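You operate a simulated robot arm through the tools that you are given. There is no shell and no other tool. Be economical: measure what you need, move in short steps, check, and stop when the job is done.

You are at the controls of a simulated two-armed robot. One attempt, no reset.

Task
Fetch the empty core and set it on the green layer pad. Take the green-capped track bottle on the top of the short steel bench and put it away on the shelf behind the track. Open the lower drawer of the green bench, take the green steel pot and put it in the inside of the lower drawer of the green bench, then shut the drawer. Take the blue-capped track bottle and leave it on top of the grey rack bottle plate. Put the orange gauge block on the right end of the film shelf. Put the teal glue cartridge on the bottom shelf of the reel rack. Open the right door of the grey cupboard, take the orange glue cartridge and leave it on the second shelf from the bottom of the grey cupboard and shut the door again. Shut the upper drawer of the grey bench. Pick up the blue-label bottle with the red cap with one hand, pass it to the other hand and put it on the top of the long steel bench. The order is free. Set down upright: empty core, green-capped track bottle, green steel pot, blue-capped track bottle, orange gauge block, blue-label bottle with the red cap.

It is judged by the outcome, as a careful person would: the job done as asked, and still so three seconds after it is handed in. It fails if anything else is knocked over, pushed out of place, dropped, spilled or broken. A push-on lid holds only when it is set on centred and level and pressed home; a screw cap is set on level and turned clockwise until tight.

Robot
Two 7-joint arms with two-finger parallel grippers on one trunk, on a base that drives. Base frame: it is fixed to the floor where the robot stands at the start and does not move with it; the origin is under the middle of the robot, x ahead of it, y to its left, z up; the surface under the hand at the start is at about z = 0.85. Readings come in m, degrees, newtons and seconds.
The left shoulder is at the start at [0.11, 0.169, 1.449], the right one opposite. With the tool pointing down near the work surface each hand reaches from about 0.42 to 0.74 m from the robot's upright axis, wherever it stands, measured 20 degrees to its own side. Places, roughly: blue-capped track bottle (7x7x22 cm) [-2.7, -5.6, 0.9]; blue-label bottle with the red cap (7x7x22 cm) [0.8, -0.5, 0.9]; bottom shelf of the reel rack [-0.4, -8.7, 0.2]; empty core (10x10x12 cm) [0.8, 0, 0.9]; green layer pad (17x25x2 cm) [0.8, -0.3, 0.9]; green steel pot (7x7x9 cm) [0.7, 0.2, 0.9]; green-capped track bottle (7x7x22 cm) [0.8, 0.2, 0.9]; grey rack bottle plate (10x10x4 cm) [-2.7, -5.9, 0.8]; inside of the lower drawer of the green bench [-0.9, 0.6, 0.4]; lower drawer of the green bench [-0.9, 0.5, 0.5]; orange gauge block (5x4x5 cm) [-2.5, -6, 0.8]; orange glue cartridge (5x5x12 cm) [-7.5, -1.7, 0.9]; right door of the grey cupboard [-3.1, 0.5, 1]; right end of the film shelf (15x16 cm) [-4.54, -6.34, 0.8]; second shelf of the grey cupboard [-3.3, 0.8, 0.5]; shelf behind the track (60x12 cm) [0.82, -7.38, 0.62]; teal glue cartridge (5x5x12 cm) [-1.2, -8.5, 0.9]; top of the long steel bench [0.6, -4.1, 0.8]; upper drawer of the grey bench [-6.9, -1.4, 0.7]. Payload 1.57 kg a hand.
The tool frame of a hand sits at the grasp point between the pads (the TCP): z along the fingers, y along the line on which they close. The tips reach 0.03 m beyond it. The gripper opens to 0.08 m. The fingers are 0.017 m wide and 0.012 m thick; the gripper's body (0.04 by 0.082 m) begins 0.08 m behind the TCP.
Orientation is told as [roll, pitch, yaw] about the base's x, y, z axes, in that order, counted from this pose: with the fingers straight down and closing along the base's y, the tool's x points along the base's -x, its y along +y and its z along -z.

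Tools
- The arms move only by the tool move_arm. It takes "left_motion", "right_motion" or both (then of equal length, played together; a hand with none holds still); each is a list of rows, each a list of 7 numbers: the shift along the tool's x, y, z in m, then the turn, a rotation vector about the tool's x, y, z in degrees, then the finger opening in m, from 0 to 0.08. In form: [[tx, ty, tz, rx, ry, rz, grip], ...]. A call has 1 to 20 rows; each row shifts and turns the commanded pose from where the row before left it, along the tool's axes as they then stand. Each row takes 0.2 s and may step no farther than 0.05 m and 8.6 degrees from the row before; otherwise, or with a gripper value out of range, the whole call is refused. Where a pose cannot be reached the arm comes as near as it can. A force on the tool above 40 N (or 10 N above the force at the start of the call, whichever is more), or a blocked arm, ends the call early, and 0.2 s more pass. Each finger travels about 0.072 m/s and halts on what it meets, pressing with about 24 N; the grip force reading is that of the motor and also rises with nothing between the fingers. The clock runs only during rows and for 0.2 s after the last one: add rows that do not move to give the fingers time. The reply holds the time, the measured pose of the TCP, the force on the tool along the base axes, the opening and the grip force, in the units named above and with some noise, with the torque about the TCP (base axes, N m) and any sound that the robot's microphone picked up.
- Cameras (640 x 400 px; columns grow to the right, rows downward): "scene" is now at [0.102, 0.0529, 1.6094]; the picture's right is [0.93, -0.38, -0.00], its down [-0.35, -0.86, -0.37] and it looks along [0.14, 0.34, -0.93] (base axes); focal length 214 px, centre (320, 200). "left" rides on the left gripper at [0.072, 0.007, -0.122] in its tool frame; the picture's right is [-0.09, 1.00, 0.00], its down [-0.84, -0.08, -0.54] and it looks along [-0.54, -0.05, 0.84] (tool axes); focal length 238 px, centre (320, 200). "right" rides on the right gripper at [0.072, -0.007, -0.122] in its tool frame; the picture's right is [0.09, 1.00, 0.00], its down [-0.84, 0.08, -0.54] and it looks along [-0.54, 0.05, 0.84] (tool axes); focal length 238 px, centre (320, 200). There is no depth. A picture from a camera that has moved, and an enlarged one, comes with that camera's place and axes in the base frame and with its lens.
- snapshot(camera): a new picture of that camera. No time passes.
- lift_body(by): slides the trunk up (or, below 0, down) by that many m; the arms and the scene camera ride with it, the base frame stays. It gives what a move gives, with no picture.
- base_move(legs): drives the robot by 1 to 6 legs, each [ahead, left, turn to the left] in m, m and degrees, along the robot's own axes; the way and the turn of a leg run together, so that a leg with both is an arc; at most 1.5 m and 180 degrees a leg. The arms and the cameras ride along, it lands a little off, and it stops where it bumps. It gives what a move gives.
- pan_tilt(pan, tilt): turns the head with the scene camera to pan (to the left, within 86 degrees either way) and tilt (down, from -29 to 69), counted from straight ahead of the robot. It gives what a move gives.
- zoom(camera, box): a new picture of the part [left, top, right, bottom] of that camera's present view, enlarged. No time passes.
- close_job(): hands the job in; it is judged then, once.

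Go step by step. Nothing tells you exact positions but the pictures and the camera data: compare them with the known pose of the tool, close in by small moves and look again before you grip or let go. The budget is 546 turns and 334 pictures, counting those below and the enlarged ones. Unless the task says otherwise, let go and move clear before handing in, and close with one line.

The tools are called after "Emit:" as a command line: name --argument value ..., lists and objects as JSON in quotes. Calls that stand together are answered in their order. move_arm: Moves the arms, as the interface text tells. Its arguments: {"type":"object","properties":{"left_motion":{"type":"array","items":{"type":"array","items":{"type":"number"}}},"right_motion":{"type":"array","items":{"type":"array","items":{"type":"number"}}}},"required":[]} The other tools are called the same way: lift_body (by) slides the trunk up or down; base_move (legs) drives the base; pan_tilt (pan, tilt) turns the head that bears the scene camera; snapshot (camera) takes a picture; zoom (camera, box) takes an enlarged picture of a part of a camera's view; close_job () hands the job in.

At the start:

```text
clock: 0.0
left_tool_pos: [0.6495, 0.2879, 1.174]
left_tcp_rot: [0.0, 0.0, 0.0]
left_force: [-0.4, 0.4, -0.3]
left_torque: [0.0, -0.03, 0.0]
left_gripper_width: 0.08
left_finger_force: 0.0
right_tool_pos: [0.6374, -0.3155, 1.1984]
right_tcp_rot: [0.0, 0.0, 0.0]
right_force: [-0.2, -0.1, -0.3]
right_torque: [-0.02, 0.0, -0.02]
right_gripper_width: 0.0799
right_finger_force: 0.0
trunk travel left (down, up): [-0.763, 0.127]
robot x, y, heading: [0.0022, 0.0049, 0.1]
head pan, tilt: [67.9, 68.4]
```

scene: 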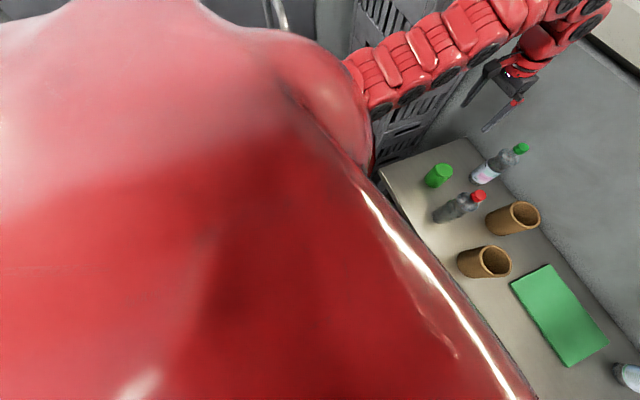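
right: 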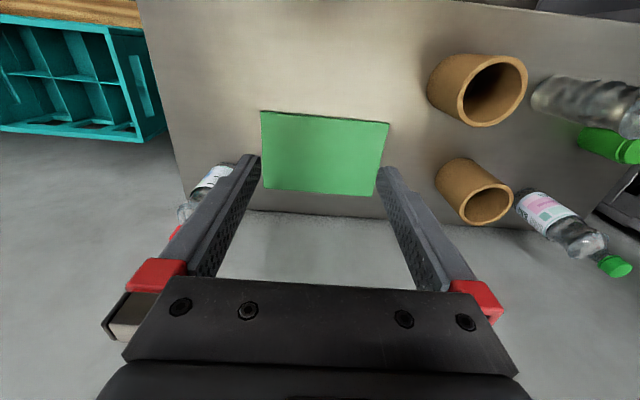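
left: 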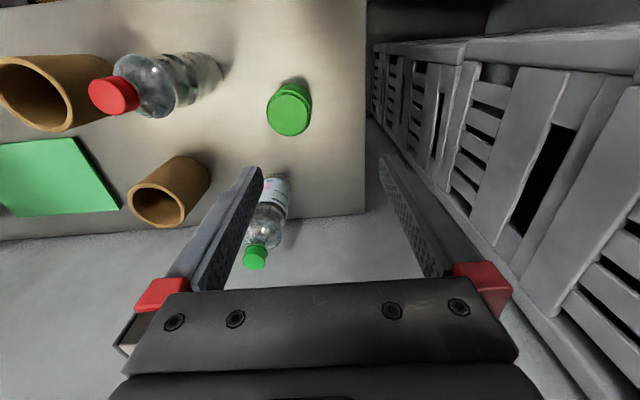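

I see the short steel bench ahead with two cores, the green pad, bottles and the green pot. I'll aim the head straight ahead to get a better view.

Emit:
pan_tilt --pan 0 --tilt 50

Emit:
snapshot --camera "scene"

```text
clock: 1.4
left_tool_pos: [0.651, 0.2885, 1.1721]
left_tcp_rot: [0.0, 0.1, -0.1]
left_force: [-0.1, -0.1, -0.5]
left_torque: [0.0, 0.03, 0.01]
left_gripper_width: 0.08
left_finger_force: 0.1
right_tool_pos: [0.6379, -0.3152, 1.1977]
right_tcp_rot: [0.0, 0.0, 0.1]
right_force: [-0.9, -0.3, -0.2]
right_torque: [0.03, -0.01, -0.02]
right_gripper_width: 0.0798
right_finger_force: 0.1
trunk travel left (down, up): [-0.763, 0.127]
robot x, y, heading: [0.0006, -0.0019, 0.1]
head pan, tilt: [0.0, 50.0]
```

```text
330 pictures are left
camera scene: at [0.1579, 0.0007, 1.631], right [0.0, -1.0, 0.0], down [-0.77, 0.0, -0.64], along [0.64, 0.0, -0.77], focal length 214 px, centre (320, 200)
```

scene: 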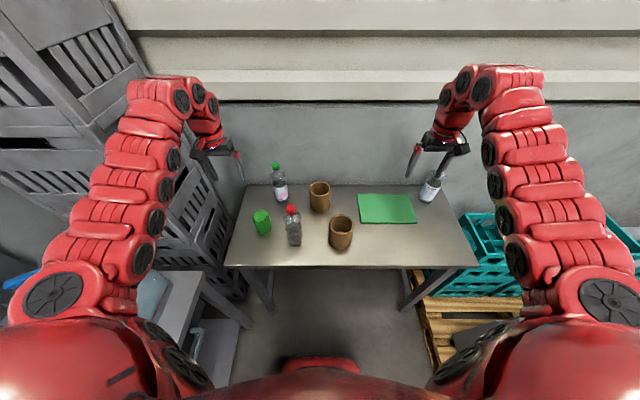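

Emit:
zoom --camera "scene" --box '[220, 150, 480, 280]'

Emit:
zoom --camera "right" --box '[400, 30, 640, 280]'

```text
2.46 times, centred on (350, 215) of scene
camera zoom: at [0.1579, 0.0007, 1.631], right [0.0, -1.0, 0.0], down [-0.77, 0.0, -0.64], along [0.64, 0.0, -0.77], focal length 528 px, centre (246, 163)
```

zoom: 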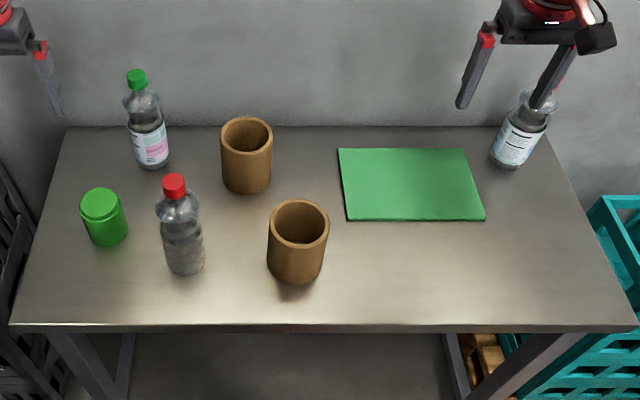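

```text
1.60 times, centred on (520, 155) of right
camera zoom: at [0.5661, -0.3217, 1.3194], right [-0.09, 1.0, 0.0], down [0.84, 0.08, 0.54], along [0.54, 0.05, -0.84], focal length 381 px, centre (0, 272)
```

zoom: 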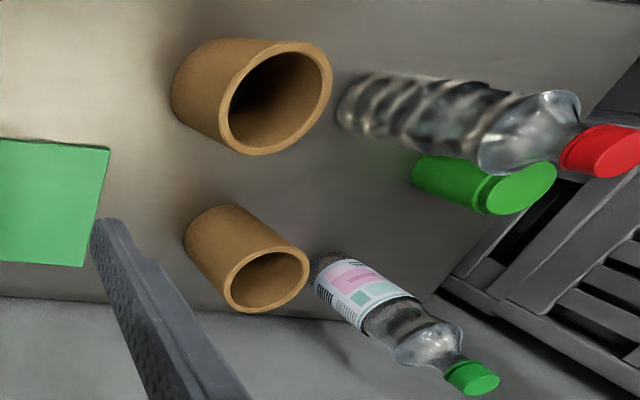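

The far core at about (0.79, 0) matches the empty core. The unlabelled red-cap bottle at about (0.6, 0.1) is a distractor. I'll drive a little closer to bring the core within reach.

Emit:
base_move --legs '[[0.12, 0, 0]]'

Emit:
snapshot --camera "scene"

Emit:
snapshot --camera "right"

```text
clock: 2.6
left_tool_pos: [0.7694, 0.2881, 1.1739]
left_tcp_rot: [0.1, -0.1, 0.0]
left_force: [-0.7, -0.3, 0.6]
left_torque: [0.0, -0.03, 0.03]
left_gripper_width: 0.08
left_finger_force: 0.1
right_tool_pos: [0.7568, -0.315, 1.2001]
right_tcp_rot: [0.0, -0.1, 0.0]
right_force: [0.2, 0.8, -0.4]
right_torque: [-0.01, 0.02, -0.01]
right_gripper_width: 0.08
right_finger_force: 0.1
trunk travel left (down, up): [-0.763, 0.127]
robot x, y, heading: [0.1224, -0.0009, -0.2]
head pan, tilt: [0.0, 50.0]
```

```text
327 pictures are left
camera scene: at [0.2772, 0.0006, 1.6312], right [0.0, -1.0, 0.0], down [-0.77, 0.0, -0.64], along [0.64, 0.0, -0.77], focal length 214 px, centre (320, 200)
```

scene: 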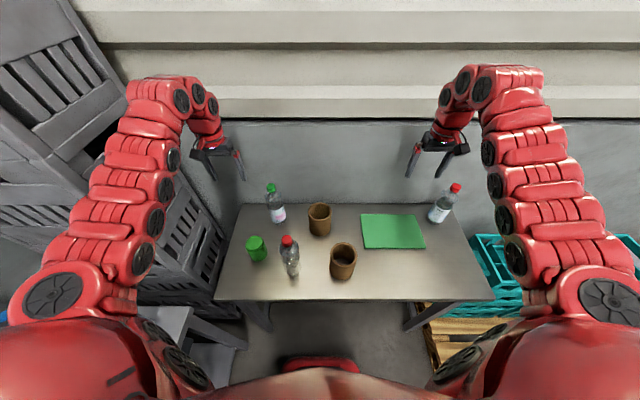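

```text
326 pictures are left
camera right: at [0.6856, -0.3219, 1.32], right [-0.09, 1.0, 0.0], down [0.84, 0.08, 0.54], along [0.54, 0.05, -0.84], focal length 238 px, centre (320, 200)
```

right: 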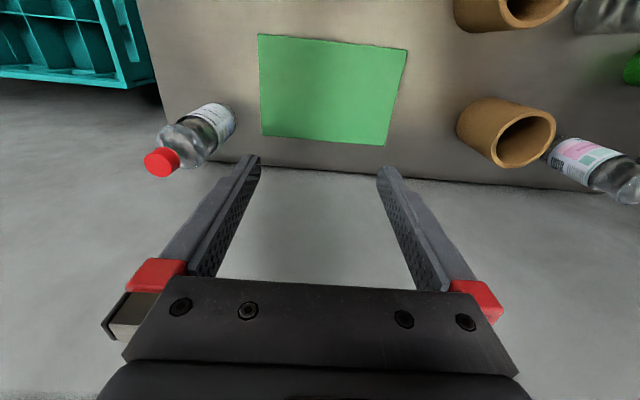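

The core is at about (0.78, 0) and the pad centre at about (0.75, -0.30). I'll bring the right hand over the near (-y) wall of the core and look inside it.

Emit:
move_arm --right_motion '[[-0.003, 0.038, 0.015, 0, 0, 0, 0.08], [-0.003, 0.038, 0.015, 0, 0, 0, 0.08], [-0.003, 0.038, 0.015, 0, 0, 0, 0.08], [-0.003, 0.038, 0.015, 0, 0, 0, 0.08], [-0.003, 0.038, 0.015, 0, 0, 0, 0.08], [-0.003, 0.038, 0.015, 0, 0, 0, 0.08], [-0.003, 0.038, 0.015, 0, 0, 0, 0.08]]'

Emit:
snapshot --camera "right"

Emit:
zoom --camera "scene" --box '[220, 170, 480, 320]'

```text
clock: 4.2
left_tool_pos: [0.7704, 0.2887, 1.1731]
left_tcp_rot: [-0.1, 0.1, 0.1]
left_force: [-1.2, 0.2, 0.0]
left_torque: [0.02, -0.01, 0.01]
left_gripper_width: 0.08
left_finger_force: 0.0
right_tool_pos: [0.7782, -0.0456, 1.0919]
right_tcp_rot: [-0.1, 0.0, -0.1]
right_force: [1.0, 0.3, 0.8]
right_torque: [-0.01, 0.0, -0.01]
right_gripper_width: 0.0801
right_finger_force: 0.1
trunk travel left (down, up): [-0.763, 0.127]
robot x, y, heading: [0.1153, -0.0012, -0.1]
head pan, tilt: [0.0, 50.0]
```

```text
325 pictures are left
camera right: at [0.7061, -0.0534, 1.2145], right [-0.09, 1.0, 0.0], down [0.84, 0.08, 0.54], along [0.54, 0.05, -0.84], focal length 238 px, centre (320, 200)
```

right: 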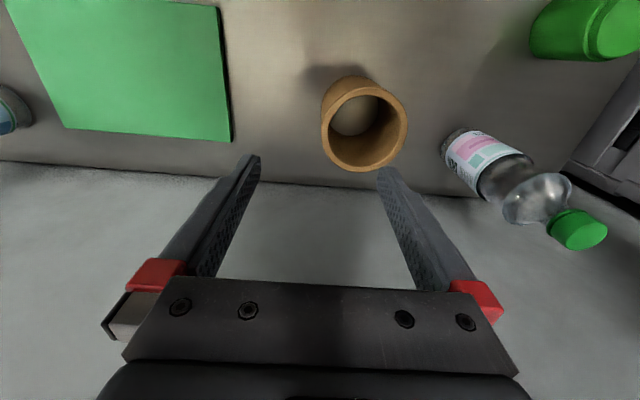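

```text
2.46 times, centred on (350, 245) of scene
camera zoom: at [0.2791, 0.0025, 1.631], right [0.0, -1.0, 0.0], down [-0.77, 0.0, -0.64], along [0.64, 0.0, -0.77], focal length 528 px, centre (246, 89)
```

zoom: 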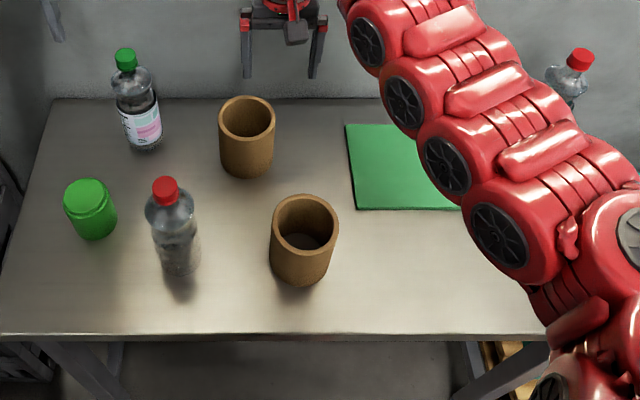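

I'm aligned with the core: its centre is about (0.769, -0.004) and the wall is about 1 cm thick. I'll lower over the wall to just above the rim and check.

Emit:
move_arm --right_motion '[[0.005, 0.002, 0.03, 0, 0, 0, 0.08], [0.004, 0.002, 0.03, 0, 0, 0, 0.08], [0, 0, 0.02, 0, 0, 0, 0.08]]'

Emit:
snapshot --camera "right"

```text
clock: 5.0
left_tool_pos: [0.7705, 0.2878, 1.1729]
left_tcp_rot: [0.0, 0.1, 0.1]
left_force: [0.0, -0.8, -0.8]
left_torque: [-0.02, 0.0, 0.01]
left_gripper_width: 0.0799
left_finger_force: 0.0
right_tool_pos: [0.7695, -0.0444, 1.0121]
right_tcp_rot: [0.0, 0.0, -0.1]
right_force: [-0.7, 0.4, 0.3]
right_torque: [0.02, 0.0, -0.02]
right_gripper_width: 0.0799
right_finger_force: 0.1
trunk travel left (down, up): [-0.763, 0.127]
robot x, y, heading: [0.1169, -0.0005, 0.0]
head pan, tilt: [0.0, 50.0]
```

```text
323 pictures are left
camera right: at [0.6975, -0.0519, 1.1338], right [-0.09, 1.0, 0.0], down [0.84, 0.08, 0.54], along [0.54, 0.05, -0.84], focal length 238 px, centre (320, 200)
```

right: 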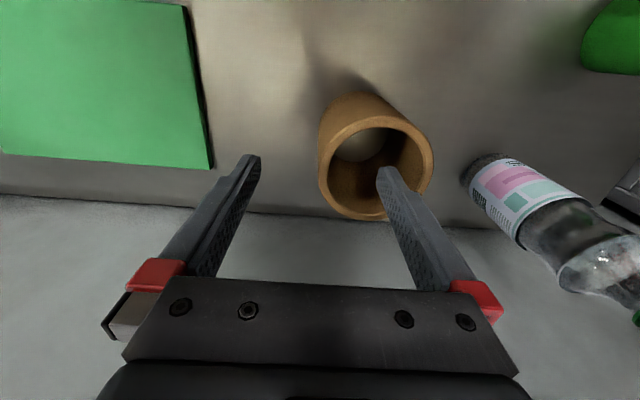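

The inner finger is over the hole. I'll descend and grip.

Emit:
move_arm --right_motion '[[-0.001, 0.001, 0.025, 0, 0, 0, 0.08], [0, 0, 0.025, 0, 0, 0, 0.08], [0, 0, 0.015, 0, 0, 0, 0.08], [0, 0, 0, 0, 0, 0, 0.08], [0, 0, 0, 0, 0, 0, 0.0], [0, 0, 0, 0, 0, 0, 0.0], [0, 0, 0, 0, 0, 0, 0.0], [0, 0, 0, 0, 0, 0, 0.0]]'

Emit:
snapshot --camera "right"

```text
clock: 6.8
left_tool_pos: [0.7719, 0.2879, 1.1721]
left_tcp_rot: [0.0, 0.1, 0.1]
left_force: [-0.2, 0.0, -0.4]
left_torque: [0.02, 0.01, -0.01]
left_gripper_width: 0.0801
left_finger_force: 0.0
right_tool_pos: [0.7716, -0.0444, 0.9481]
right_tcp_rot: [0.0, 0.1, 0.0]
right_force: [-0.7, -0.3, -0.8]
right_torque: [-0.02, 0.05, 0.0]
right_gripper_width: 0.0075
right_finger_force: 24.2
trunk travel left (down, up): [-0.763, 0.127]
robot x, y, heading: [0.1201, 0.0018, -0.1]
head pan, tilt: [0.0, 50.0]
```

```text
322 pictures are left
camera right: at [0.6998, -0.0513, 1.0689], right [-0.09, 1.0, 0.0], down [0.84, 0.08, 0.54], along [0.54, 0.05, -0.84], focal length 238 px, centre (320, 200)
```

right: 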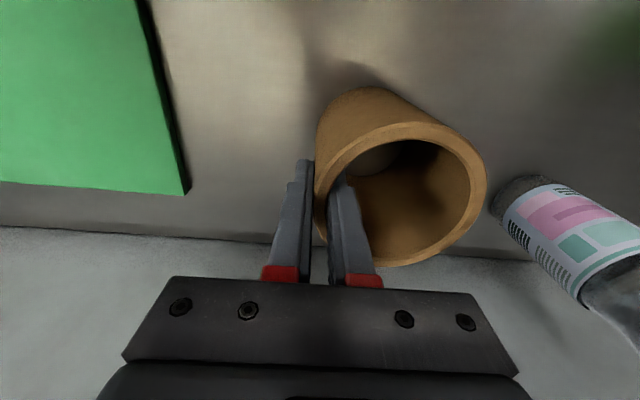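

The core wall is gripped. I'll lift it and carry it to the pad centre at about (0.755, -0.30).

Emit:
move_arm --right_motion '[[0, 0, -0.03, 0, 0, 0, 0], [0, 0, -0.03, 0, 0, 0, 0], [0.002, -0.043, 0, 0, 0, 0, 0], [0.003, -0.043, 0, 0, 0, 0, 0], [0.003, -0.043, 0, 0, 0, 0, 0], [0.003, -0.043, 0, 0, 0, 0, 0], [0.003, -0.043, 0, 0, 0, 0, 0], [0.003, -0.043, 0, 0, 0, 0, 0], [0.0, -0.04, 0, 0, 0, 0, 0], [0, 0, 0, 0, 0, 0, 0]]'

Emit:
snapshot --camera "right"

Emit:
zoom --camera "scene" --box '[220, 170, 480, 320]'

```text
clock: 9.0
left_tool_pos: [0.7717, 0.2884, 1.1729]
left_tcp_rot: [0.0, -0.1, 0.1]
left_force: [0.1, -0.4, 0.4]
left_torque: [-0.01, 0.03, 0.05]
left_gripper_width: 0.0799
left_finger_force: 0.0
right_tool_pos: [0.7556, -0.3408, 1.0083]
right_tcp_rot: [-0.1, 0.0, 0.0]
right_force: [0.7, -0.4, -0.8]
right_torque: [-0.06, 0.04, 0.01]
right_gripper_width: 0.0072
right_finger_force: 24.0
trunk travel left (down, up): [-0.763, 0.127]
robot x, y, heading: [0.1225, 0.0016, 0.1]
head pan, tilt: [0.0, 50.0]
```

```text
321 pictures are left
camera right: at [0.6832, -0.3476, 1.1293], right [-0.09, 1.0, 0.0], down [0.84, 0.08, 0.54], along [0.54, 0.05, -0.84], focal length 238 px, centre (320, 200)
```

right: 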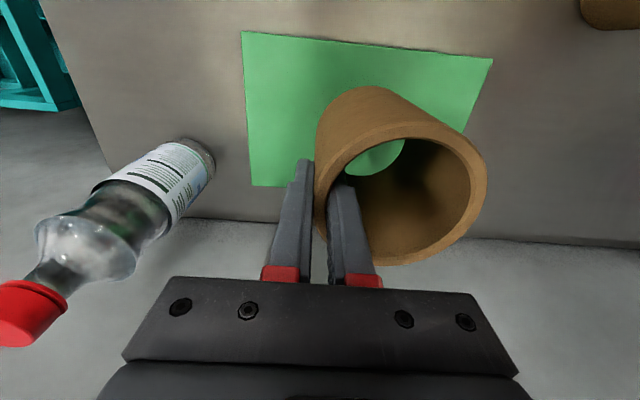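

```text
2.46 times, centred on (350, 245) of scene
camera zoom: at [0.2786, 0.0013, 1.631], right [0.0, -1.0, 0.0], down [-0.77, 0.0, -0.64], along [0.64, 0.0, -0.77], focal length 528 px, centre (246, 89)
```

zoom: 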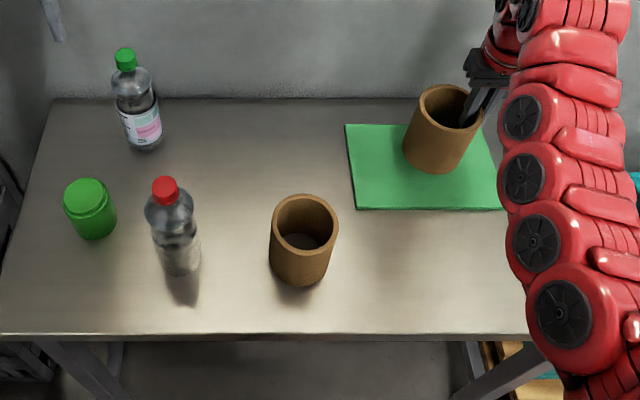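

The core is above the pad. I'll lower slowly until it touches.

Emit:
move_arm --right_motion '[[0, 0, 0.02, 0, 0, 0, 0], [0, 0, 0.01, 0, 0, 0, 0], [0, 0, 0.005, 0, 0, 0, 0], [0, 0, 0.003, 0, 0, 0, 0], [0, 0, 0.003, 0, 0, 0, 0]]'

Emit:
snapshot --camera "right"

```text
clock: 10.2
left_tool_pos: [0.7725, 0.2884, 1.1732]
left_tcp_rot: [0.0, 0.1, 0.0]
left_force: [-0.3, -0.6, 0.4]
left_torque: [0.01, 0.02, -0.01]
left_gripper_width: 0.0799
left_finger_force: 0.0
right_tool_pos: [0.7549, -0.3417, 0.9666]
right_tcp_rot: [0.0, -0.1, 0.0]
right_force: [0.1, 0.1, -0.6]
right_torque: [-0.02, 0.0, 0.01]
right_gripper_width: 0.0074
right_finger_force: 23.8
trunk travel left (down, up): [-0.763, 0.127]
robot x, y, heading: [0.1189, 0.0007, -0.0]
head pan, tilt: [0.0, 50.0]
```

```text
319 pictures are left
camera right: at [0.6826, -0.3481, 1.0876], right [-0.09, 1.0, 0.0], down [0.84, 0.08, 0.54], along [0.54, 0.05, -0.84], focal length 238 px, centre (320, 200)
```

right: 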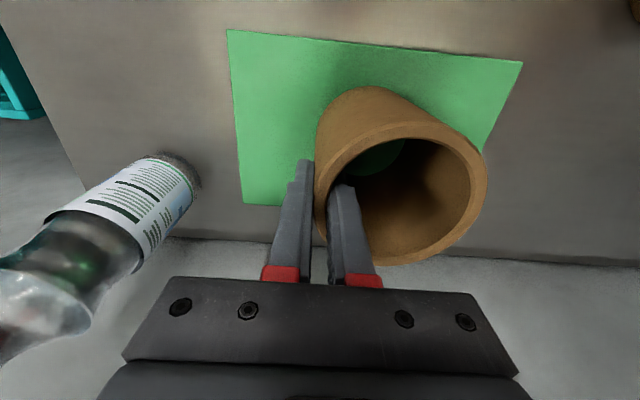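

No contact yet, so I'll continue down in small steps.

Emit:
move_arm --right_motion '[[0, 0, 0.003, 0, 0, 0, 0], [0, 0, 0.002, 0, 0, 0, 0], [0, 0, 0.002, 0, 0, 0, 0]]'

```text
clock: 11.0
left_tool_pos: [0.7716, 0.2869, 1.1718]
left_tcp_rot: [0.0, 0.1, 0.0]
left_force: [-0.4, -0.7, -0.4]
left_torque: [0.0, 0.02, 0.0]
left_gripper_width: 0.0801
left_finger_force: 0.1
right_tool_pos: [0.755, -0.3412, 0.9594]
right_tcp_rot: [0.0, 0.0, -0.1]
right_force: [-0.5, -0.1, -0.6]
right_torque: [-0.03, -0.04, -0.04]
right_gripper_width: 0.007
right_finger_force: 23.7
trunk travel left (down, up): [-0.763, 0.127]
robot x, y, heading: [0.1191, -0.0006, 0.2]
head pan, tilt: [0.0, 50.0]
```

Emit:
move_arm --right_motion '[[0, 0, 0.0015, 0, 0, 0, 0], [0, 0, 0.0015, 0, 0, 0, 0], [0, 0, 0, 0, 0, 0, 0]]'

```text
clock: 11.8
left_tool_pos: [0.7697, 0.2881, 1.1739]
left_tcp_rot: [0.0, 0.0, -0.1]
left_force: [0.0, 0.0, 0.5]
left_torque: [-0.03, 0.02, -0.02]
left_gripper_width: 0.0801
left_finger_force: 0.1
right_tool_pos: [0.7544, -0.3411, 0.9592]
right_tcp_rot: [-0.1, 0.0, 0.1]
right_force: [2.2, -0.1, 10.2]
right_torque: [0.24, 0.28, -0.04]
right_gripper_width: 0.0073
right_finger_force: 23.7
trunk travel left (down, up): [-0.763, 0.127]
robot x, y, heading: [0.1218, -0.001, -0.1]
head pan, tilt: [0.0, 50.0]
```

Contact is made. I'll release and rise clear.

Emit:
move_arm --right_motion '[[0, 0, -0.001, 0, 0, 0, 0.04], [0, 0, 0, 0, 0, 0, 0.04], [0, 0, 0, 0, 0, 0, 0.04], [0, 0, -0.02, 0, 0, 0, 0.04], [0, 0, -0.04, 0, 0, 0, 0.04], [0, 0, -0.05, 0, 0, 0, 0.04], [0, 0, -0.05, 0, 0, 0, 0.08], [0, 0, -0.05, 0, 0, 0, 0.08]]'

Emit:
snapshot --camera "right"

Emit:
snapshot --camera "left"

```text
clock: 13.6
left_tool_pos: [0.7717, 0.2886, 1.1736]
left_tcp_rot: [0.0, 0.0, 0.1]
left_force: [0.1, 0.4, -0.7]
left_torque: [-0.03, 0.04, 0.0]
left_gripper_width: 0.08
left_finger_force: 0.0
right_tool_pos: [0.7533, -0.3416, 1.1704]
right_tcp_rot: [0.0, 0.0, -0.1]
right_force: [-0.3, 0.5, 0.0]
right_torque: [-0.01, 0.01, 0.05]
right_gripper_width: 0.08
right_finger_force: 0.1
trunk travel left (down, up): [-0.763, 0.127]
robot x, y, heading: [0.1226, 0.0033, 0.0]
head pan, tilt: [0.0, 50.0]
```

```text
318 pictures are left
camera right: at [0.6812, -0.3481, 1.2913], right [-0.09, 1.0, 0.0], down [0.84, 0.08, 0.54], along [0.54, 0.05, -0.84], focal length 238 px, centre (320, 200)
```

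right: 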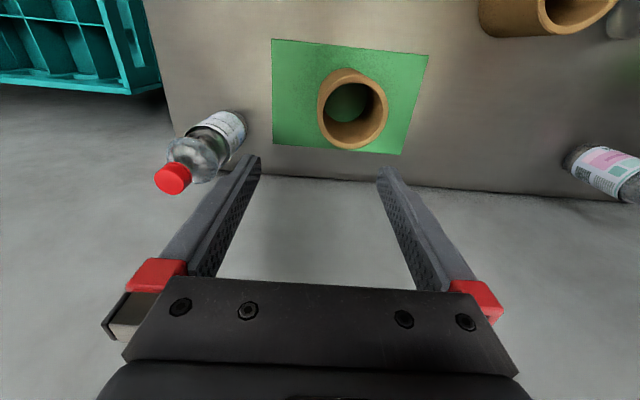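

```text
317 pictures are left
camera left: at [0.6994, 0.2943, 1.2945], right [0.09, 1.0, 0.0], down [0.84, -0.08, 0.54], along [0.54, -0.05, -0.84], focal length 238 px, centre (320, 200)
```

left: 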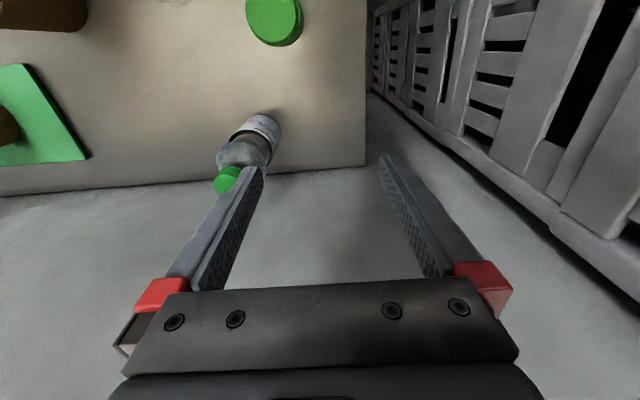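

The core stands centred on the pad. Next I'll move the left hand over the green pot at about (0.657, 0.238).

Emit:
move_arm --left_motion '[[0.023, -0.01, 0.03, 0, 0, 0, 0.08], [0.023, -0.01, 0.03, 0, 0, 0, 0.08], [0.023, -0.01, 0.03, 0, 0, 0, 0.08], [0.023, -0.01, 0.03, 0, 0, 0, 0.08], [0.023, -0.01, 0.03, 0, 0, 0, 0.08], [0, 0, 0, 0, 0, 0, 0.08]]'

Emit:
snapshot --camera "left"

```text
clock: 15.0
left_tool_pos: [0.7472, 0.2776, 1.1424]
left_tcp_rot: [-0.1, 0.1, 0.0]
left_force: [0.9, -0.4, -0.3]
left_torque: [0.0, 0.0, 0.01]
left_gripper_width: 0.0801
left_finger_force: 0.1
left hand out of reach, approached as far as the arm can: row 2, 3, 4, 5
right_tool_pos: [0.7542, -0.3425, 1.1691]
right_tcp_rot: [0.0, 0.0, 0.0]
right_force: [0.4, -0.5, 0.5]
right_torque: [0.02, -0.01, -0.02]
right_gripper_width: 0.08
right_finger_force: 0.0
trunk travel left (down, up): [-0.763, 0.127]
robot x, y, heading: [0.1218, 0.0004, -0.1]
head pan, tilt: [0.0, 50.0]
```

```text
316 pictures are left
camera left: at [0.6762, 0.283, 1.2638], right [0.09, 1.0, 0.0], down [0.84, -0.08, 0.54], along [0.54, -0.05, -0.84], focal length 238 px, centre (320, 200)
```

left: 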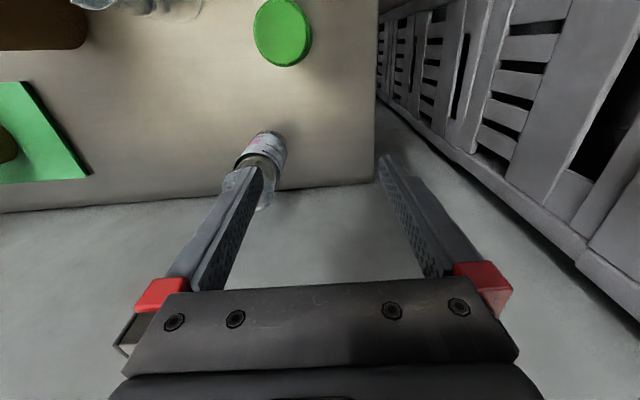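

The arm reports out of reach on the diagonal move. I'll try small separate moves to see which direction is limited.

Emit:
move_arm --left_motion '[[0.02, 0, 0, 0, 0, 0, 0.08], [0.02, 0, 0, 0, 0, 0, 0.08]]'

Emit:
snapshot --camera "scene"

```text
clock: 15.6
left_tool_pos: [0.7471, 0.2767, 1.1425]
left_tcp_rot: [0.1, 0.2, 0.0]
left_force: [-0.7, 0.3, 0.4]
left_torque: [-0.01, -0.01, 0.03]
left_gripper_width: 0.08
left_finger_force: 0.1
left hand out of reach, approached as far as the arm can: row 1, 2
right_tool_pos: [0.755, -0.3406, 1.1682]
right_tcp_rot: [0.0, 0.0, 0.0]
right_force: [0.3, -1.1, -0.3]
right_torque: [0.0, 0.01, -0.04]
right_gripper_width: 0.0801
right_finger_force: 0.1
trunk travel left (down, up): [-0.763, 0.127]
robot x, y, heading: [0.121, -0.0029, -0.1]
head pan, tilt: [0.0, 50.0]
```

```text
315 pictures are left
camera scene: at [0.2785, 0.0006, 1.631], right [0.0, -1.0, 0.0], down [-0.77, 0.0, -0.64], along [0.64, 0.0, -0.77], focal length 214 px, centre (320, 200)
```

scene: 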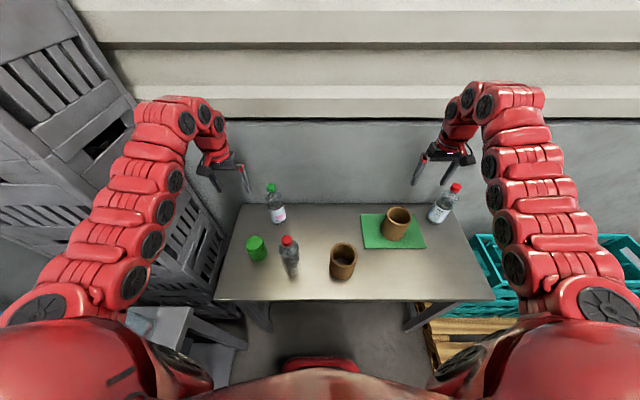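

Emit:
move_arm --left_motion '[[0, 0, 0.03, 0, 0, 0, 0.08], [0, 0, 0.03, 0, 0, 0, 0.08]]'

```text
clock: 16.2
left_tool_pos: [0.7475, 0.277, 1.123]
left_tcp_rot: [0.0, 0.1, 0.0]
left_force: [0.8, 0.0, 0.2]
left_torque: [-0.02, -0.02, -0.02]
left_gripper_width: 0.0799
left_finger_force: 0.1
left hand out of reach, approached as far as the arm can: row 1, 2
right_tool_pos: [0.7531, -0.3415, 1.1694]
right_tcp_rot: [0.0, 0.0, 0.0]
right_force: [-0.6, 0.9, 0.1]
right_torque: [-0.02, 0.01, 0.03]
right_gripper_width: 0.08
right_finger_force: 0.1
trunk travel left (down, up): [-0.763, 0.127]
robot x, y, heading: [0.1193, 0.0016, 0.0]
head pan, tilt: [0.0, 50.0]
```

Emit:
move_arm --left_motion '[[-0.02, 0, -0.02, 0, 0, 0, 0.08], [-0.02, 0, 0, 0, 0, 0, 0.08], [0, 0.02, 0, 0, 0, 0, 0.08], [0, 0, 0.02, 0, 0, 0, 0.08], [0, 0, 0.02, 0, 0, 0, 0.08], [0, 0, 0.02, 0, 0, 0, 0.08]]'

```text
clock: 17.6
left_tool_pos: [0.7879, 0.2967, 1.0821]
left_tcp_rot: [0.0, 0.1, 0.0]
left_force: [1.0, -0.1, 0.2]
left_torque: [0.01, -0.01, 0.03]
left_gripper_width: 0.0799
left_finger_force: 0.0
right_tool_pos: [0.7529, -0.3425, 1.1683]
right_tcp_rot: [0.1, 0.1, 0.0]
right_force: [0.0, 0.9, 0.2]
right_torque: [0.03, 0.02, 0.01]
right_gripper_width: 0.0802
right_finger_force: 0.0
trunk travel left (down, up): [-0.763, 0.127]
robot x, y, heading: [0.1207, 0.007, -0.2]
head pan, tilt: [0.0, 50.0]
```

Going down farther out works. Instead of pulling the arm in, I'll shift the base so that the hand sits over the pot.

Emit:
base_move --legs '[[-0.131, -0.055, 0]]'

Emit:
snapshot --camera "left"

```text
clock: 19.0
left_tool_pos: [0.6579, 0.2416, 1.0809]
left_tcp_rot: [0.1, 0.1, -0.2]
left_force: [0.8, 0.2, 0.6]
left_torque: [0.0, -0.01, -0.04]
left_gripper_width: 0.0798
left_finger_force: 0.1
right_tool_pos: [0.6227, -0.3963, 1.1682]
right_tcp_rot: [0.0, 0.1, -0.1]
right_force: [-0.5, 0.7, 0.3]
right_torque: [0.03, 0.03, -0.03]
right_gripper_width: 0.0798
right_finger_force: 0.0
trunk travel left (down, up): [-0.763, 0.127]
robot x, y, heading: [-0.0156, -0.0525, -0.0]
head pan, tilt: [0.0, 50.0]
```

```text
314 pictures are left
camera left: at [0.5865, 0.2482, 1.2032], right [0.09, 1.0, 0.0], down [0.84, -0.08, 0.54], along [0.54, -0.05, -0.84], focal length 238 px, centre (320, 200)
```

left: 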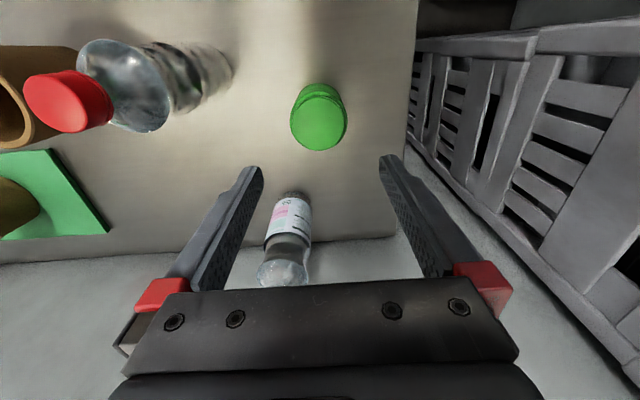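

The pot centre is about (0.653, 0.242). I'll lower the hand partway and check.

Emit:
move_arm --left_motion '[[0.004, 0, 0.03, 0, 0, 0, 0.08], [0, 0, 0.04, 0, 0, 0, 0.08], [0, 0, 0.03, 0, 0, 0, 0.08]]'

Emit:
snapshot --camera "left"

```text
clock: 19.8
left_tool_pos: [0.6539, 0.2407, 0.9827]
left_tcp_rot: [0.0, 0.1, 0.0]
left_force: [0.3, -0.2, 0.3]
left_torque: [0.02, 0.0, -0.04]
left_gripper_width: 0.0799
left_finger_force: 0.1
right_tool_pos: [0.623, -0.3951, 1.1689]
right_tcp_rot: [0.1, 0.0, -0.1]
right_force: [-0.2, -0.2, 0.2]
right_torque: [-0.01, -0.04, -0.01]
right_gripper_width: 0.0799
right_finger_force: 0.0
trunk travel left (down, up): [-0.763, 0.127]
robot x, y, heading: [-0.011, -0.056, 0.0]
head pan, tilt: [0.0, 50.0]
```

```text
313 pictures are left
camera left: at [0.5822, 0.2478, 1.1035], right [0.09, 1.0, 0.0], down [0.84, -0.08, 0.54], along [0.54, -0.05, -0.84], focal length 238 px, centre (320, 200)
```

left: 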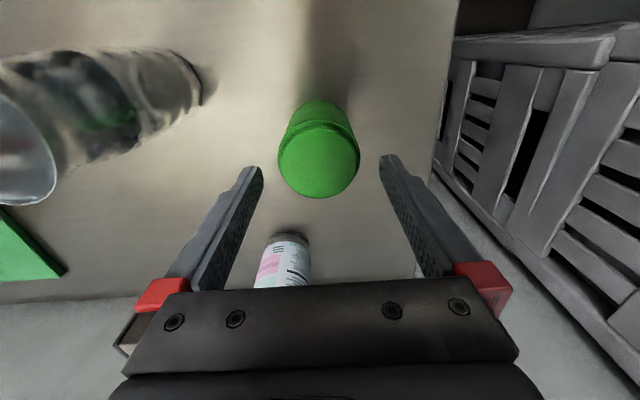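

The hand is well centred. I'll lower to TCP z≈0.89 and grip the body below the lid.

Emit:
move_arm --left_motion '[[0.002, 0, 0.03, 0, 0, 0, 0.08], [0, 0, 0.03, 0, 0, 0, 0.08], [0, 0, 0.03, 0, 0, 0, 0.08], [0, 0, 0, 0, 0, 0, 0.08], [0, 0, 0, 0, 0, 0, 0.05], [0, 0, 0, 0, 0, 0, 0.05], [0, 0, 0, 0, 0, 0, 0.05]]'

Emit:
snapshot --camera "left"

```text
clock: 21.4
left_tool_pos: [0.6503, 0.2426, 0.8945]
left_tcp_rot: [0.0, 0.1, -0.2]
left_force: [0.1, 0.2, -0.4]
left_torque: [-0.04, -0.05, 0.04]
left_gripper_width: 0.0676
left_finger_force: 24.4
right_tool_pos: [0.6224, -0.3973, 1.1694]
right_tcp_rot: [0.1, -0.1, -0.1]
right_force: [-0.4, 0.4, -0.1]
right_torque: [0.0, -0.02, 0.02]
right_gripper_width: 0.0799
right_finger_force: 0.0
trunk travel left (down, up): [-0.763, 0.127]
robot x, y, heading: [-0.0135, -0.0546, -0.4]
head pan, tilt: [0.0, 50.0]
```

```text
312 pictures are left
camera left: at [0.5797, 0.248, 1.015], right [0.09, 1.0, 0.0], down [0.84, -0.08, 0.54], along [0.54, -0.05, -0.84], focal length 238 px, centre (320, 200)
```

left: 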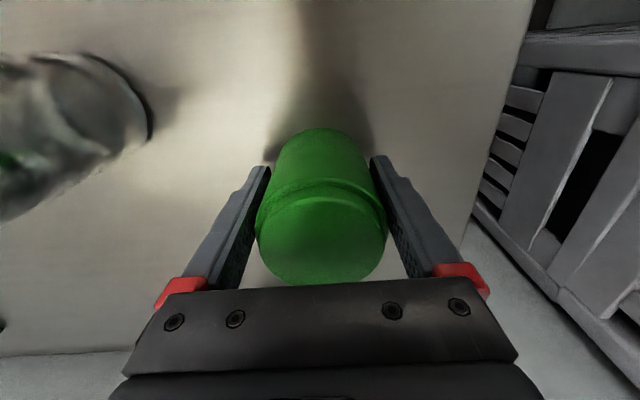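

The pot is held. I'll lift it, then look back to the left at the green bench.

Emit:
move_arm --left_motion '[[0, 0, -0.03, 0, 0, 0, 0.05], [0, 0, -0.04, 0, 0, 0, 0.05], [0, 0, -0.04, 0, 0, 0, 0.05], [0, 0, -0.04, 0, 0, 0, 0.05], [0, 0, -0.03, 0, 0, 0, 0.05]]'

Emit:
pan_tilt --pan 86 --tilt 35

Emit:
snapshot --camera "scene"

Emit:
pan_tilt --pan -86 --tilt 25

Emit:
snapshot --camera "scene"

```text
clock: 22.6
left_tool_pos: [0.6516, 0.2413, 1.0728]
left_tcp_rot: [0.0, 0.0, -0.1]
left_force: [-0.3, -0.3, -1.5]
left_torque: [0.0, 0.02, 0.0]
left_gripper_width: 0.067
left_finger_force: 24.2
right_tool_pos: [0.621, -0.3952, 1.1698]
right_tcp_rot: [-0.1, 0.0, -0.1]
right_force: [0.2, -0.2, 0.4]
right_torque: [-0.01, -0.01, 0.01]
right_gripper_width: 0.0799
right_finger_force: 0.1
trunk travel left (down, up): [-0.763, 0.127]
robot x, y, heading: [-0.0103, -0.0517, -0.4]
head pan, tilt: [0.0, 50.0]
```

```text
clock: 24.2
left_tool_pos: [0.6521, 0.2413, 1.0707]
left_tcp_rot: [-0.1, 0.1, -0.2]
left_force: [0.1, 0.2, -2.3]
left_torque: [-0.03, 0.01, 0.03]
left_gripper_width: 0.0671
left_finger_force: 24.3
right_tool_pos: [0.6219, -0.3959, 1.1686]
right_tcp_rot: [0.0, 0.1, -0.1]
right_force: [0.3, 0.4, -0.2]
right_torque: [-0.01, -0.01, -0.01]
right_gripper_width: 0.08
right_finger_force: 0.1
trunk travel left (down, up): [-0.763, 0.127]
robot x, y, heading: [-0.0102, -0.0548, -0.4]
head pan, tilt: [85.9, 35.0]
```

```text
311 pictures are left
camera scene: at [0.0765, 0.0339, 1.6527], right [1.0, -0.07, 0.0], down [-0.04, -0.57, -0.82], along [0.06, 0.82, -0.57], focal length 214 px, centre (320, 200)
```

scene: 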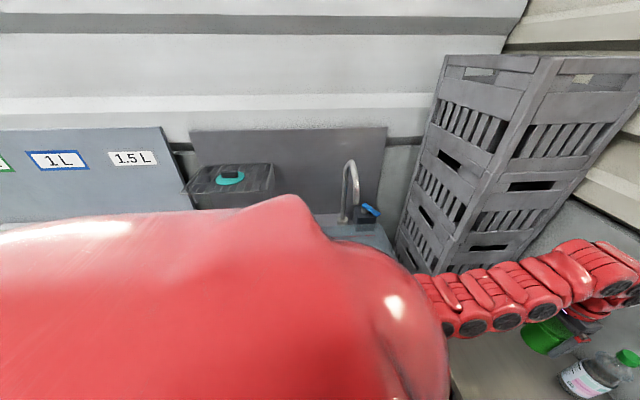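

```text
clock: 26.8
left_tool_pos: [0.6522, 0.2413, 1.0712]
left_tcp_rot: [0.1, 0.2, -0.1]
left_force: [0.4, -0.5, -2.4]
left_torque: [0.0, 0.04, 0.01]
left_gripper_width: 0.0673
left_finger_force: 24.2
right_tool_pos: [0.6225, -0.3976, 1.1684]
right_tcp_rot: [0.1, 0.0, -0.1]
right_force: [0.2, -0.5, -0.5]
right_torque: [0.04, 0.0, -0.04]
right_gripper_width: 0.0801
right_finger_force: 0.0
trunk travel left (down, up): [-0.763, 0.127]
robot x, y, heading: [-0.008, -0.0551, -0.3]
head pan, tilt: [-85.9, 25.0]
```

```text
310 pictures are left
camera scene: at [0.0766, -0.1458, 1.6685], right [-1.0, -0.07, 0.0], down [-0.03, 0.42, -0.91], along [0.06, -0.9, -0.42], focal length 214 px, centre (320, 200)
```

scene: 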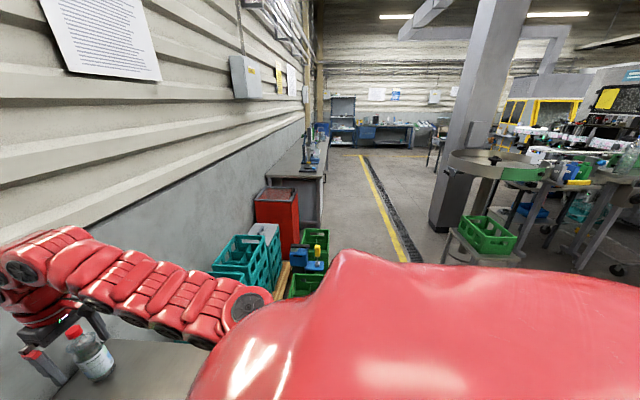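

The aisle runs toward -y, and the green bench should be at the left wall behind me. I'll back away from the bench, then turn left to face +y.

Emit:
base_move --legs '[[-0.5, 0, 0], [0, -0.4, 0]]'

Emit:
pan_tilt --pan 86 --tilt 35

Emit:
snapshot --camera "scene"

```text
clock: 31.9
left_tool_pos: [0.1453, -0.1562, 1.0712]
left_tcp_rot: [0.1, 0.1, 0.6]
left_force: [-0.5, -0.2, -2.1]
left_torque: [0.03, 0.02, 0.01]
left_gripper_width: 0.0672
left_finger_force: 24.1
right_tool_pos: [0.1244, -0.7939, 1.1682]
right_tcp_rot: [0.0, 0.1, 0.7]
right_force: [-0.2, 0.0, 0.6]
right_torque: [0.0, -0.01, -0.01]
right_gripper_width: 0.0802
right_finger_force: 0.0
trunk travel left (down, up): [-0.763, 0.127]
robot x, y, heading: [-0.5131, -0.4607, 0.5]
head pan, tilt: [-85.9, 25.0]
```

```text
clock: 34.5
left_tool_pos: [0.1447, -0.1569, 1.0718]
left_tcp_rot: [0.0, 0.2, 0.6]
left_force: [-0.5, 0.6, -1.9]
left_torque: [0.03, 0.06, 0.01]
left_gripper_width: 0.0672
left_finger_force: 24.1
right_tool_pos: [0.1227, -0.795, 1.1693]
right_tcp_rot: [0.0, 0.0, 0.6]
right_force: [-0.4, -0.1, -0.4]
right_torque: [-0.02, -0.03, -0.03]
right_gripper_width: 0.08
right_finger_force: 0.1
trunk travel left (down, up): [-0.763, 0.127]
robot x, y, heading: [-0.5144, -0.4608, 0.5]
head pan, tilt: [85.9, 35.0]
```

```text
309 pictures are left
camera scene: at [-0.4273, -0.3709, 1.6527], right [1.0, -0.06, 0.0], down [-0.04, -0.57, -0.82], along [0.05, 0.82, -0.57], focal length 214 px, centre (320, 200)
```

scene: 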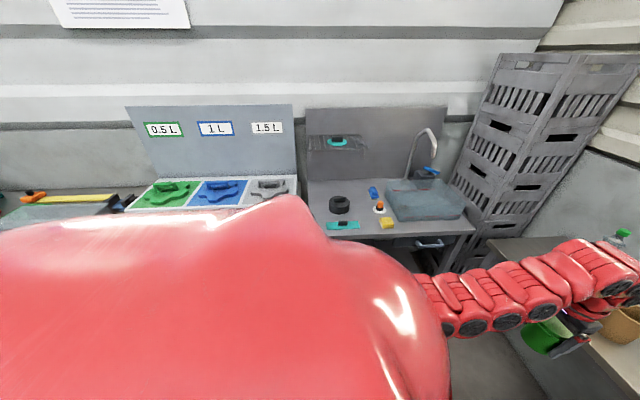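

The sink bench is ahead to the left, with a tool bench further left. Turning left 80° to face the wall should be clear.

Emit:
base_move --legs '[[0, 0, 89]]'

Emit:
pan_tilt --pan 0 --tilt 45

Emit:
snapshot --camera "scene"

```text
clock: 38.8
left_tool_pos: [-0.8361, 0.1916, 1.0715]
left_tcp_rot: [0.0, 0.0, 92.2]
left_force: [0.6, 0.7, -1.3]
left_torque: [-0.01, 0.02, -0.06]
left_gripper_width: 0.067
left_finger_force: 23.6
right_tool_pos: [-0.1972, 0.1853, 1.1693]
right_tcp_rot: [0.0, 0.0, 92.1]
right_force: [1.1, -0.8, 0.1]
right_torque: [-0.01, -0.02, -0.03]
right_gripper_width: 0.08
right_finger_force: 0.0
trunk travel left (down, up): [-0.763, 0.127]
robot x, y, heading: [-0.5175, -0.462, 92.2]
head pan, tilt: [85.9, 35.0]
```

```text
clock: 40.4
left_tool_pos: [-0.8355, 0.1897, 1.071]
left_tcp_rot: [0.0, 0.0, 92.2]
left_force: [0.4, 0.7, -1.3]
left_torque: [-0.02, 0.02, -0.01]
left_gripper_width: 0.0669
left_finger_force: 23.8
right_tool_pos: [-0.1976, 0.1872, 1.1697]
right_tcp_rot: [0.0, 0.0, 92.2]
right_force: [-0.2, -0.3, 0.9]
right_torque: [-0.03, 0.02, 0.0]
right_gripper_width: 0.0799
right_finger_force: 0.0
trunk travel left (down, up): [-0.763, 0.127]
robot x, y, heading: [-0.5145, -0.4594, 92.1]
head pan, tilt: [0.0, 45.0]
```

```text
308 pictures are left
camera scene: at [-0.5198, -0.2979, 1.6379], right [1.0, 0.04, 0.0], down [0.03, -0.71, -0.71], along [-0.03, 0.71, -0.71], focal length 214 px, centre (320, 200)
```

scene: 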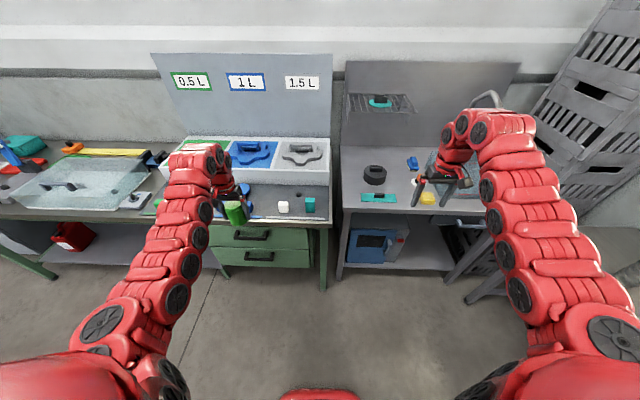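

The green bench with its two drawers is in view, and the lower handle is at about (-0.92, 0.35, 0.5). I'll zoom in on it.

Emit:
zoom --camera "scene" --box '[190, 180, 350, 300]'

```text
3.33 times, centred on (270, 240) of scene
camera zoom: at [-0.5198, -0.2979, 1.6379], right [1.0, 0.04, 0.0], down [0.03, -0.71, -0.71], along [-0.03, 0.71, -0.71], focal length 715 px, centre (487, 67)
```

zoom: 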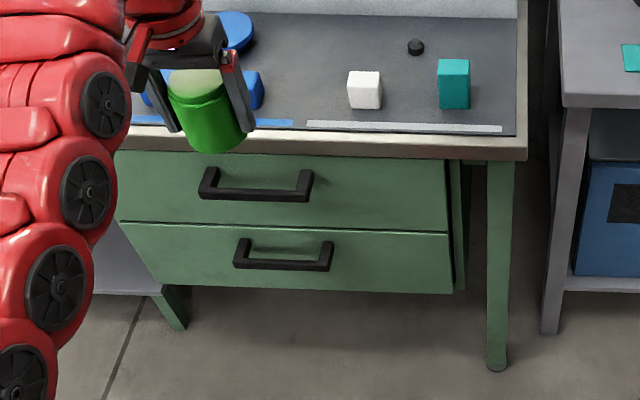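

The handles are U-bars. I'll shift left so the right hand lines up with the drawer, and square up the heading.

Emit:
base_move --legs '[[0, 0, -2.1], [0, 0.68, 0]]'

Emit:
snapshot --camera "scene"

Emit:
snapshot --camera "right"

```text
clock: 44.5
left_tool_pos: [-1.4979, 0.1994, 1.0717]
left_tcp_rot: [0.0, 0.1, 90.2]
left_force: [-0.2, 0.3, -2.8]
left_torque: [-0.03, 0.0, 0.02]
left_gripper_width: 0.0668
left_finger_force: 24.4
right_tool_pos: [-0.8588, 0.1724, 1.1687]
right_tcp_rot: [0.0, 0.0, 90.3]
right_force: [-0.3, -0.6, 0.2]
right_torque: [-0.01, 0.0, 0.0]
right_gripper_width: 0.08
right_finger_force: 0.0
trunk travel left (down, up): [-0.763, 0.127]
robot x, y, heading: [-1.1979, -0.4628, 90.5]
head pan, tilt: [0.0, 45.0]
```

```text
306 pictures are left
camera scene: at [-1.1989, -0.2995, 1.6379], right [1.0, 0.0, 0.0], down [0.0, -0.71, -0.71], along [0.0, 0.71, -0.71], focal length 214 px, centre (320, 200)
```

scene: 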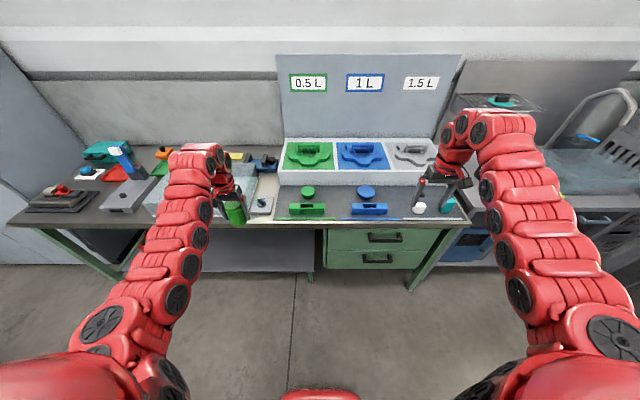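

```text
305 pictures are left
camera right: at [-0.8529, 0.1006, 1.2901], right [-1.0, -0.1, 0.0], down [-0.08, 0.84, 0.54], along [-0.05, 0.54, -0.84], focal length 238 px, centre (320, 200)
```

right: 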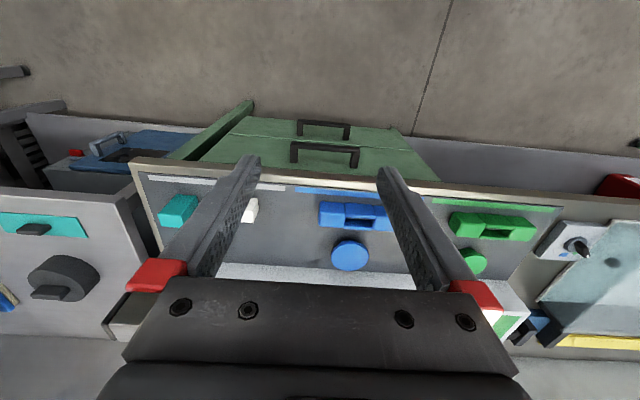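

The lower handle triangulates to about (-0.88, 0.29, 0.56). I'll turn the right hand to point forward with vertical closing.

Emit:
move_arm --right_motion '[[0, 0, 0, 0, -8.2, 0, 0.08], [0, 0, 0, 0, -8.2, 0, 0.08], [0, 0, 0, 0, -8.2, 0, 0.08], [0, 0, 0, 0, -8.2, 0, 0.08], [0, 0, 0, 0, -8.2, 0, 0.08], [0, 0, 0, 0, -8.2, 0, 0.08], [0, 0, 0, 0, -8.2, 0, 0.08], [0, 0, 0, 0, -8.2, 0, 0.08], [0, 0, 0, 0, -8.2, 0, 0.08], [0, 0, 0, 0, -8.2, 0, 0.08], [0, 0, 0, 0, -8, 0, 0.08]]'

```text
clock: 46.9
left_tool_pos: [-1.4986, 0.1995, 1.0721]
left_tcp_rot: [0.1, 0.2, 90.2]
left_force: [-0.4, 0.9, -1.9]
left_torque: [0.01, 0.01, 0.0]
left_gripper_width: 0.067
left_finger_force: 24.1
right_tool_pos: [-0.8611, 0.1722, 1.1695]
right_tcp_rot: [0.0, -8.1, 90.2]
right_force: [0.2, 0.4, 0.5]
right_torque: [0.0, 0.0, 0.0]
right_gripper_width: 0.0798
right_finger_force: 0.1
right hand out of reach, approached as far as the arm can: row 2, 3, 4, 5, 6, 7, 8, 9, 10, 11
trunk travel left (down, up): [-0.763, 0.127]
robot x, y, heading: [-1.1999, -0.4645, 90.3]
head pan, tilt: [0.0, 45.0]
```

The arm can't fold that close to the shoulder. I'll back off, lower the trunk and drop the hand relative to the shoulder before rotating.

Emit:
base_move --legs '[[-0.3, 0, 0]]'

Emit:
lift_body --by -0.45

Emit:
move_arm --right_motion '[[0, 0, 0.04, 0, 0, 0, 0.08], [0, 0, 0.04, 0, 0, 0, 0.08], [0, 0, 0.04, 0, 0, 0, 0.08], [0, 0, 0.04, 0, 0, 0, 0.08], [-0.01, 0, 0, 0, -8.2, 0, 0.08], [-0.01, 0, 0, 0, -8.2, 0, 0.08], [-0.01, 0, 0, 0, -8.2, 0, 0.08], [-0.01, 0, 0, 0, -8.2, 0, 0.08], [0, 0, 0, 0, -8.2, 0, 0.08], [0, 0, 0, 0, -8.2, 0, 0.08], [0, 0, 0, 0, -8.2, 0, 0.08], [0, 0, 0, 0, -8.2, 0, 0.08], [0, 0, 0, 0, -8.2, 0, 0.08], [0, 0, 0, 0, -8.2, 0, 0.08]]'

```text
clock: 49.0
left_tool_pos: [-1.4946, -0.1027, 1.0706]
left_tcp_rot: [0.0, 0.0, 89.7]
left_force: [0.1, 0.3, -2.5]
left_torque: [-0.03, 0.01, 0.01]
left_gripper_width: 0.0669
left_finger_force: 24.5
right_tool_pos: [-0.8567, -0.1339, 1.1689]
right_tcp_rot: [0.0, -8.1, 89.8]
right_force: [0.2, 0.2, 0.4]
right_torque: [-0.02, 0.0, -0.03]
right_gripper_width: 0.0799
right_finger_force: 0.0
trunk travel left (down, up): [-0.763, 0.127]
robot x, y, heading: [-1.201, -0.7682, 89.8]
head pan, tilt: [0.0, 45.0]
```

```text
refused: -0.45 is not a number from -0.4 to 0.4
```

```text
clock: 52.0
left_tool_pos: [-1.4936, -0.1032, 1.0708]
left_tcp_rot: [0.0, 0.1, 89.9]
left_force: [-0.3, -0.5, -1.8]
left_torque: [-0.05, 0.0, -0.06]
left_gripper_width: 0.0665
left_finger_force: 24.0
right_tool_pos: [-0.8551, -0.0767, 1.0431]
right_tcp_rot: [-172.6, -89.8, -97.6]
right_force: [0.1, -0.3, 1.0]
right_torque: [0.0, -0.02, 0.0]
right_gripper_width: 0.0801
right_finger_force: 0.0
right hand out of reach, approached as far as the arm can: row 1
trunk travel left (down, up): [-0.763, 0.127]
robot x, y, heading: [-1.1972, -0.767, 89.7]
head pan, tilt: [0.0, 45.0]
```

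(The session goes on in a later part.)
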